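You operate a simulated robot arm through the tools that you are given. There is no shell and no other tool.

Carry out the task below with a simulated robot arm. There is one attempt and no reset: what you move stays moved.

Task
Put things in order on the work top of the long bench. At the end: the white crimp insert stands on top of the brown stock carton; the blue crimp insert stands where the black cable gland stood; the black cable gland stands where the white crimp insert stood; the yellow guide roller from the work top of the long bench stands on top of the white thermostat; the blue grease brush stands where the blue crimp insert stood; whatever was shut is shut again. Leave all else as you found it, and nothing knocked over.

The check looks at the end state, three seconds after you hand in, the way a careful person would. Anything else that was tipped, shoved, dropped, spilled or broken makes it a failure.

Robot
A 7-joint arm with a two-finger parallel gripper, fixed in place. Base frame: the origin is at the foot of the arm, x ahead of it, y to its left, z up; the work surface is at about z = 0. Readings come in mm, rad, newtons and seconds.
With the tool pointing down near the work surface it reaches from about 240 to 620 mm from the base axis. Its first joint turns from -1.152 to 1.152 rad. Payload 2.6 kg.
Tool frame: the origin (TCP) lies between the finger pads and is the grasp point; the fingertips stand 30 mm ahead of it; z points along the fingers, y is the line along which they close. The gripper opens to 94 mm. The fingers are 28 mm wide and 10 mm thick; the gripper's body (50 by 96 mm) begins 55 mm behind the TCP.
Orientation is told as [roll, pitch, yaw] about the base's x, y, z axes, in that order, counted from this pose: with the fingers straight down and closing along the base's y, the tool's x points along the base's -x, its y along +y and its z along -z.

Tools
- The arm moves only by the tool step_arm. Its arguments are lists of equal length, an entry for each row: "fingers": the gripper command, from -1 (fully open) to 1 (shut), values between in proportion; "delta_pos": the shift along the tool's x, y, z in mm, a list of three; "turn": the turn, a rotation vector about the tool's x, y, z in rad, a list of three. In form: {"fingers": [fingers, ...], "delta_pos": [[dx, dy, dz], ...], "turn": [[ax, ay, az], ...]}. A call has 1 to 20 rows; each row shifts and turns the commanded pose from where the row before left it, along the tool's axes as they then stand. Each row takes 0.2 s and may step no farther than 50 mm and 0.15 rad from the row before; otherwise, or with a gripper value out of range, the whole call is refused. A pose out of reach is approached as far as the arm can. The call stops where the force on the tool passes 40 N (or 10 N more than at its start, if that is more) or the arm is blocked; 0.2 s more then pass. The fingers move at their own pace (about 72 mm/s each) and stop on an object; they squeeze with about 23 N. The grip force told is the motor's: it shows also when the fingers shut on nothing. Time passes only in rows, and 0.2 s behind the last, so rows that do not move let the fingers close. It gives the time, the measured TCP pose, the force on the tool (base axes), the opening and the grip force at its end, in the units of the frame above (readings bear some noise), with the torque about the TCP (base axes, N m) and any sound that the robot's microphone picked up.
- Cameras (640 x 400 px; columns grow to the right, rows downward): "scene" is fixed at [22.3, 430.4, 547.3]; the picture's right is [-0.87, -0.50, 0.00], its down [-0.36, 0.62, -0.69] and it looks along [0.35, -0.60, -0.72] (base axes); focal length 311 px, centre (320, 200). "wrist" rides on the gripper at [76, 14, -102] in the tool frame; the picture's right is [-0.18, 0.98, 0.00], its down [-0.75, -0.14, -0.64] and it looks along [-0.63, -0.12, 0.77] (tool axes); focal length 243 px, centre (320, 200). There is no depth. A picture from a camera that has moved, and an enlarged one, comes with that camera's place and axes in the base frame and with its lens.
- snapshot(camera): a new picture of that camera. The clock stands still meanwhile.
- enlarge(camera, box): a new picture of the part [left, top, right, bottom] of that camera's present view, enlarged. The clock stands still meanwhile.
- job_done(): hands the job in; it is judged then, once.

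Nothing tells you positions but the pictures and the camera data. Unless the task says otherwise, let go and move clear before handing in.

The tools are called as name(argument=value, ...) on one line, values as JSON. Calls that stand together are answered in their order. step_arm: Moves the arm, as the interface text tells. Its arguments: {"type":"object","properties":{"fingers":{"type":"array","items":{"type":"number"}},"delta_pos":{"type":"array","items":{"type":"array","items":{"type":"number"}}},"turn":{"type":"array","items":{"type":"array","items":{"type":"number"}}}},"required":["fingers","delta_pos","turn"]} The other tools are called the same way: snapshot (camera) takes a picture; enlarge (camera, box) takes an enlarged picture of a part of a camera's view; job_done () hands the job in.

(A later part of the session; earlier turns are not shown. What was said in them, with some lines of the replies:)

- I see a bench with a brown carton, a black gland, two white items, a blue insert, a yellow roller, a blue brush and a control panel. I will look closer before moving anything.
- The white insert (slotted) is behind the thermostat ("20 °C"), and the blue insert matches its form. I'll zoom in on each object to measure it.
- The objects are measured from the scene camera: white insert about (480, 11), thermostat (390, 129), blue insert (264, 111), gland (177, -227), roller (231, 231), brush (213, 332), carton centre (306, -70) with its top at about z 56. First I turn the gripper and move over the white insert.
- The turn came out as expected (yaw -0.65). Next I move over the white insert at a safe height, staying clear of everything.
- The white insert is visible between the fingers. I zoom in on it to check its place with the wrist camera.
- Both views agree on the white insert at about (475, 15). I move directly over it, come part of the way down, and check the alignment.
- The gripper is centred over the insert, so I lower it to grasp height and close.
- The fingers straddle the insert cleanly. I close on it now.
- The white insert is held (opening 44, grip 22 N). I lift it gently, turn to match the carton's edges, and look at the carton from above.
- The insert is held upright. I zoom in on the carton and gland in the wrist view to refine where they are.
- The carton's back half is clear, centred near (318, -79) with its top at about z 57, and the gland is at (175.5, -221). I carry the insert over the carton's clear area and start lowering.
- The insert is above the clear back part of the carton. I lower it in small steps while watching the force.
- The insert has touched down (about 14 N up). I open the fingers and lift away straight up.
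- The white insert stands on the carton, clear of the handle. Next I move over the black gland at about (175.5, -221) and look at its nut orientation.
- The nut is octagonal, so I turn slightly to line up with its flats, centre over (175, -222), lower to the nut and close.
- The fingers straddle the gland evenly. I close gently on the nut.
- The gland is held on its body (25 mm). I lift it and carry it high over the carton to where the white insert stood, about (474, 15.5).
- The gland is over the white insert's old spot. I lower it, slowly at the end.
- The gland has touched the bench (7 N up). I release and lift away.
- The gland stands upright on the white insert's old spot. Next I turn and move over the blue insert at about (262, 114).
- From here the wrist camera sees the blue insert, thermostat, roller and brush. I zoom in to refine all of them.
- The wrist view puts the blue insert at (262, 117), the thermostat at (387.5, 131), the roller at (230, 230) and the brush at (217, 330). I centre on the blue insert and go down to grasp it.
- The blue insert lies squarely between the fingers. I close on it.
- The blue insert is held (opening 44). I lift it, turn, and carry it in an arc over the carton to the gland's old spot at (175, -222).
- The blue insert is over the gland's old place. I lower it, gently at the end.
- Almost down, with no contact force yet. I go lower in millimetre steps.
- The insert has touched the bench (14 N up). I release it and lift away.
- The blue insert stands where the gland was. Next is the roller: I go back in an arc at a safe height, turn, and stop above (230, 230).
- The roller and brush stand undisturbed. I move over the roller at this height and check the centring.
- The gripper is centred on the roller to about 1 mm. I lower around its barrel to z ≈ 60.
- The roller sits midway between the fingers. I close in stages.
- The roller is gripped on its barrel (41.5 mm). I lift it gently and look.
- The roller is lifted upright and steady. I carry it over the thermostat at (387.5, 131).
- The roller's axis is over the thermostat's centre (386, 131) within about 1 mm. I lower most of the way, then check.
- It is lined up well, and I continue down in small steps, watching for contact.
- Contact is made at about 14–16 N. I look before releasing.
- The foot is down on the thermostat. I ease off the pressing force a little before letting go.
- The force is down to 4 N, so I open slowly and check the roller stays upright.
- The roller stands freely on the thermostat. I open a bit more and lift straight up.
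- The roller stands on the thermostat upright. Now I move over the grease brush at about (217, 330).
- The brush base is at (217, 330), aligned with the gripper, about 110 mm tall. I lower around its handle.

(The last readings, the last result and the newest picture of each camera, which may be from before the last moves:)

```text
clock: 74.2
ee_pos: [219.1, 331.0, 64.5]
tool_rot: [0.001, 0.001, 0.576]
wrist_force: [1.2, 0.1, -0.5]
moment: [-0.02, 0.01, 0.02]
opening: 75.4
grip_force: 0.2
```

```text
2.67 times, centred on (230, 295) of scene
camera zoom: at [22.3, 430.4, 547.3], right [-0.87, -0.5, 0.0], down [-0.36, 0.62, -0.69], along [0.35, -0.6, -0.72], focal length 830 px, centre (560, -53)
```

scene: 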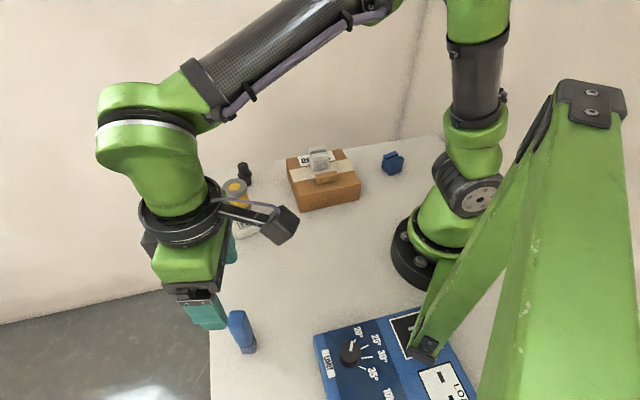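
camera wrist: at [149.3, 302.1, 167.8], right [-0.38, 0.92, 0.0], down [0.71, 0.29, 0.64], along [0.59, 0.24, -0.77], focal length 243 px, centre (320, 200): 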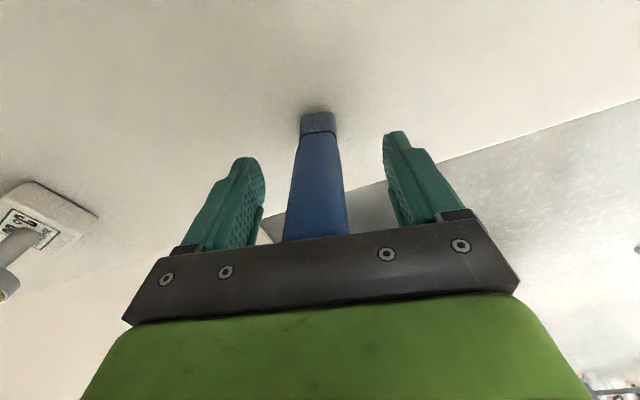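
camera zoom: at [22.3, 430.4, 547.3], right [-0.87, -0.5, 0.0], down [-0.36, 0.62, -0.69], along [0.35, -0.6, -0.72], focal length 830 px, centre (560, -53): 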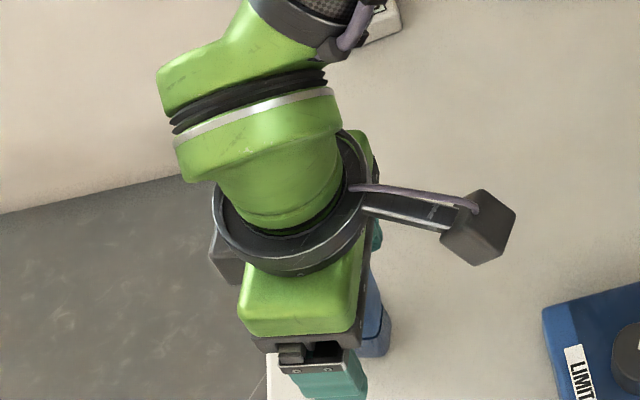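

The brush is centred between the fingers. I close in stages.

step_arm(fingers=[-0.2, 0.1, 0.25, 0.33, 0.4, 1, 1, 1], delta_pos=[[0, 0, 0], [0, 0, 0], [0, 0, 0], [0, 0, 0], [0, 0, 0], [0, 0, 0], [0, 0, 0], [0, 0, 0]], turn=[[0, 0, 0], [0, 0, 0], [0, 0, 0], [0, 0, 0], [0, 0, 0], [0, 0, 0], [0, 0, 0], [0, 0, 0]])

snapshot(camera="wrist")

```text
clock: 76.0
ee_pos: [219.0, 330.9, 65.4]
tool_rot: [0.001, -0.001, 0.574]
wrist_force: [0.7, 0.2, 0.0]
moment: [0.01, 0.0, 0.01]
opening: 25.0
grip_force: 22.6
```

```text
taken
camera wrist: at [149.3, 302.2, 168.1], right [-0.38, 0.92, 0.0], down [0.71, 0.29, 0.64], along [0.59, 0.24, -0.77], focal length 243 px, centre (320, 200)
```

wrist: 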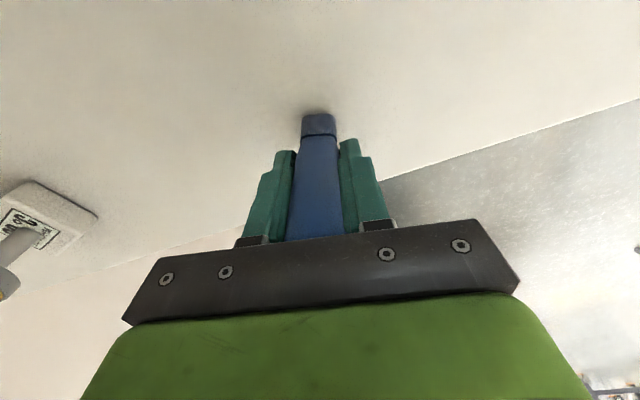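

The brush is held (25 mm). I lift it and carry it to where the blue insert stood, (261.5, 118).

step_arm(fingers=[1, 1, 1, 1, 1, 1, 1], delta_pos=[[0, 0, -5], [0, 0, -12], [0, 0, -22], [0, 0, -30], [0, 0, -25], [0, 0, -10], [0, 0, 0]], turn=[[0, 0, 0], [0, 0, 0], [0, 0, 0], [0, 0, 0], [0, 0, 0], [0, 0, 0], [0, 0, 0]])

step_arm(fingers=[1, 1, 1, 1, 1, 1, 1, 1, 1, 1, 1], delta_pos=[[4, -10, 0], [7, -18, 0], [10, -25, 0], [10, -26, 0], [10, -26, 0], [10, -26, 0], [10, -25, 0], [9, -22, 0], [6, -15, 0], [4, -9, 0], [0, 0, 0]], turn=[[0, 0, 0], [0, 0, 0], [0, 0, 0], [0, 0, 0], [0, 0, 0], [0, 0, 0], [0, 0, 0], [0, 0, 0], [0, 0, 0], [0, 0, 0], [0, 0, 0]])

snapshot(camera="wrist")

snapshot(camera="scene")

```text
clock: 77.6
ee_pos: [219.2, 331.1, 169.3]
tool_rot: [0.001, 0.002, 0.576]
wrist_force: [-0.8, 0.5, -0.9]
moment: [0.01, -0.01, 0.01]
opening: 25.0
grip_force: 22.8
```

```text
clock: 80.0
ee_pos: [261.9, 117.7, 171.0]
tool_rot: [0.001, 0.002, 0.576]
wrist_force: [0.4, 0.1, -0.4]
moment: [-0.02, 0.0, 0.01]
opening: 25.2
grip_force: 23.0
```

```text
taken
camera wrist: at [191.6, 89.0, 272.1], right [-0.38, 0.92, 0.0], down [0.71, 0.29, 0.64], along [0.59, 0.24, -0.77], focal length 243 px, centre (320, 200)
```

wrist: 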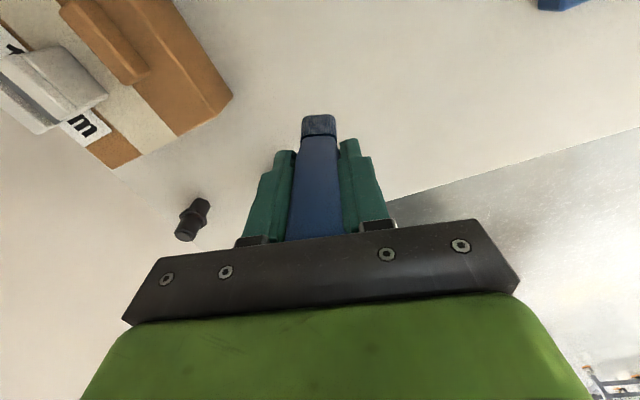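

```text
taken
```

scene: 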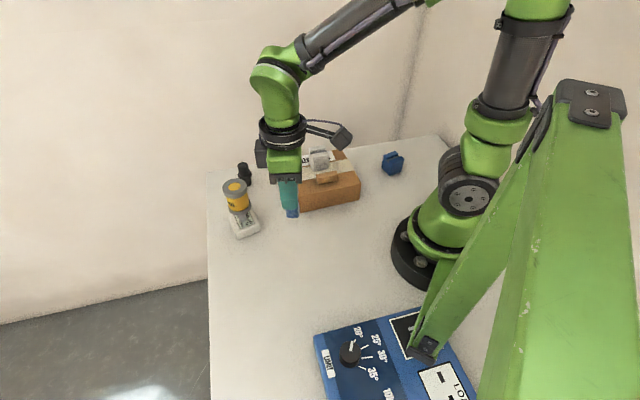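

The brush is over the target. I lower it, slowly near the bench.

step_arm(fingers=[1, 1, 1, 1, 1, 1, 1, 1, 1], delta_pos=[[0, 0, 15], [0, 0, 25], [0, 0, 25], [0, 0, 16], [0, 0, 10], [0, 0, 6], [0, 0, 4], [0, 0, 2], [0, 0, 0]], turn=[[0, 0, 0], [0, 0, 0], [0, 0, 0], [0, 0, 0], [0, 0, 0], [0, 0, 0], [0, 0, 0], [0, 0, 0], [0, 0, 0]])

step_arm(fingers=[1, 1], delta_pos=[[0, 0, 1], [0, 0, 0]], turn=[[0, 0, 0], [0, 0, 0]])

```text
clock: 82.0
ee_pos: [263.4, 116.9, 66.5]
tool_rot: [0.001, -0.001, 0.575]
wrist_force: [-0.1, 0.3, -1.2]
moment: [0.0, 0.0, 0.02]
opening: 25.4
grip_force: 22.8
```

```text
clock: 82.6
ee_pos: [262.2, 118.4, 65.5]
tool_rot: [0.001, 0.001, 0.576]
wrist_force: [-1.9, -0.7, 7.1]
moment: [-0.03, 0.07, 0.0]
opening: 25.3
grip_force: 22.9
```

The brush has touched the bench (7 N). I release slowly and check that it stands.

step_arm(fingers=[0.44, 0.41, 0.37, 0.3, 0.1, -0.2, -0.5, -0.5], delta_pos=[[0, 0, -0.3], [0, 0, 0], [0, 0, 0], [0, 0, 0], [0, 0, 0], [0, 0, 0], [0, 0, 0], [0, 0, 0]], turn=[[0, 0, 0], [0, 0, 0], [0, 0, 0], [0, 0, 0], [0, 0, 0], [0, 0, 0], [0, 0, 0], [0, 0, 0]])

snapshot(camera="wrist")

enlarge(camera="scene", box=[220, 150, 380, 260])

```text
clock: 84.4
ee_pos: [263.2, 118.2, 66.3]
tool_rot: [0.0, 0.001, 0.576]
wrist_force: [-0.7, 0.6, 0.1]
moment: [0.0, 0.01, 0.0]
opening: 70.4
grip_force: 0.1
```

```text
taken
camera wrist: at [192.2, 89.5, 168.2], right [-0.38, 0.92, 0.0], down [0.71, 0.29, 0.64], along [0.59, 0.24, -0.77], focal length 243 px, centre (320, 200)
```

wrist: 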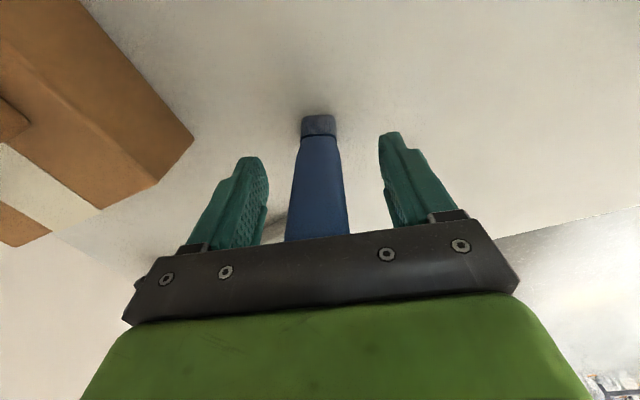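

```text
3.64 times, centred on (300, 205) of scene
camera zoom: at [22.3, 430.4, 547.3], right [-0.87, -0.5, 0.0], down [-0.36, 0.62, -0.69], along [0.35, -0.6, -0.72], focal length 1131 px, centre (393, 182)
```

zoom: 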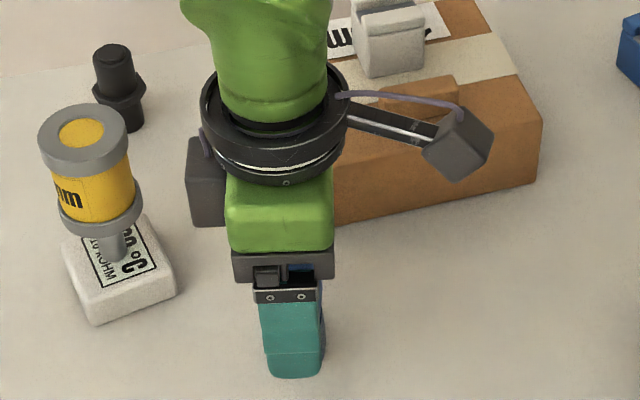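

The brush stands on its own. I lift straight up, well clear of it.

step_arm(fingers=[-0.5, -0.5, -0.5, -0.5, -0.5, -0.5, -0.5, -0.5], delta_pos=[[0, 0, -8], [0, 0, -15], [0, 0, -25], [0, 0, -30], [0, 0, -35], [0, 0, -35], [0, 0, -20], [0, 0, 0]], turn=[[0, 0, 0], [0, 0, 0], [0, 0, 0], [0, 0, 0], [0, 0, 0], [0, 0, 0], [0, 0, 0], [0, 0, 0]])

snapshot(camera="wrist")

snapshot(camera="scene")

enlarge(camera="scene", box=[220, 150, 412, 270])

```text
clock: 86.2
ee_pos: [262.3, 118.9, 233.7]
tool_rot: [0.002, 0.0, 0.574]
wrist_force: [0.6, -0.4, 0.0]
moment: [-0.03, 0.01, 0.0]
opening: 70.6
grip_force: 0.0
```

```text
taken
camera wrist: at [191.9, 89.0, 336.6], right [-0.38, 0.92, 0.0], down [0.71, 0.29, 0.64], along [0.59, 0.24, -0.77], focal length 243 px, centre (320, 200)
```

wrist: 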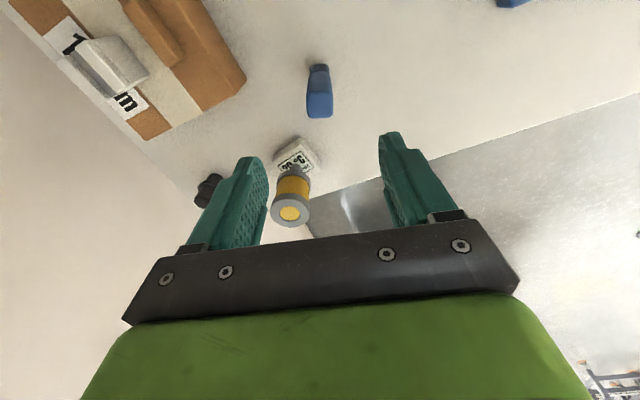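

```text
taken
```

scene: 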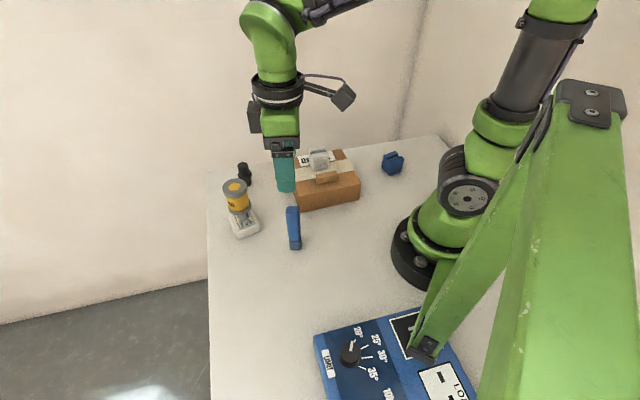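

```text
3.33 times, centred on (316, 210) of scene
camera zoom: at [22.3, 430.4, 547.3], right [-0.87, -0.5, 0.0], down [-0.36, 0.62, -0.69], along [0.35, -0.6, -0.72], focal length 1037 px, centre (333, 167)
```

zoom: 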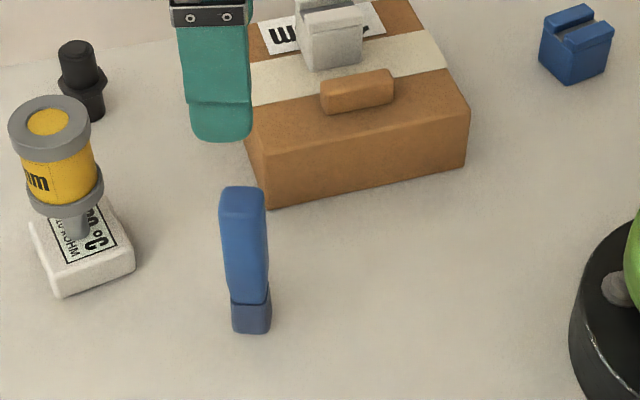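

All five items are in their new places: the white insert on the carton, the gland on the white insert's old spot, the blue insert on the gland's, the roller on the thermostat, and the brush on the blue insert's. Everything stands upright, nothing was opened, and the gripper is empty and clear, so I hand in.

job_done()

```text
The job is handed in.
```

The bench is rearranged as you asked, and I've handed the job in. All five items were upright in the last pictures I took; I haven't seen the check's result.

| Item | Where it stands now |
|---|---|
| White crimp insert | On top of the brown stock carton, behind its handle |
| Black cable gland | Where the white crimp insert stood |
| Blue crimp insert | Where the black cable gland stood |
| Yellow guide roller | On top of the white thermostat, about at its centre |
| Blue grease brush | Where the blue crimp insert stood |

By the camera measurements, each item is within a few millimetres of its target. I opened nothing, so there was nothing to shut again. I saw no sign that the carton, the thermostat or anything else had moved. The gripper is empty and well above everything.
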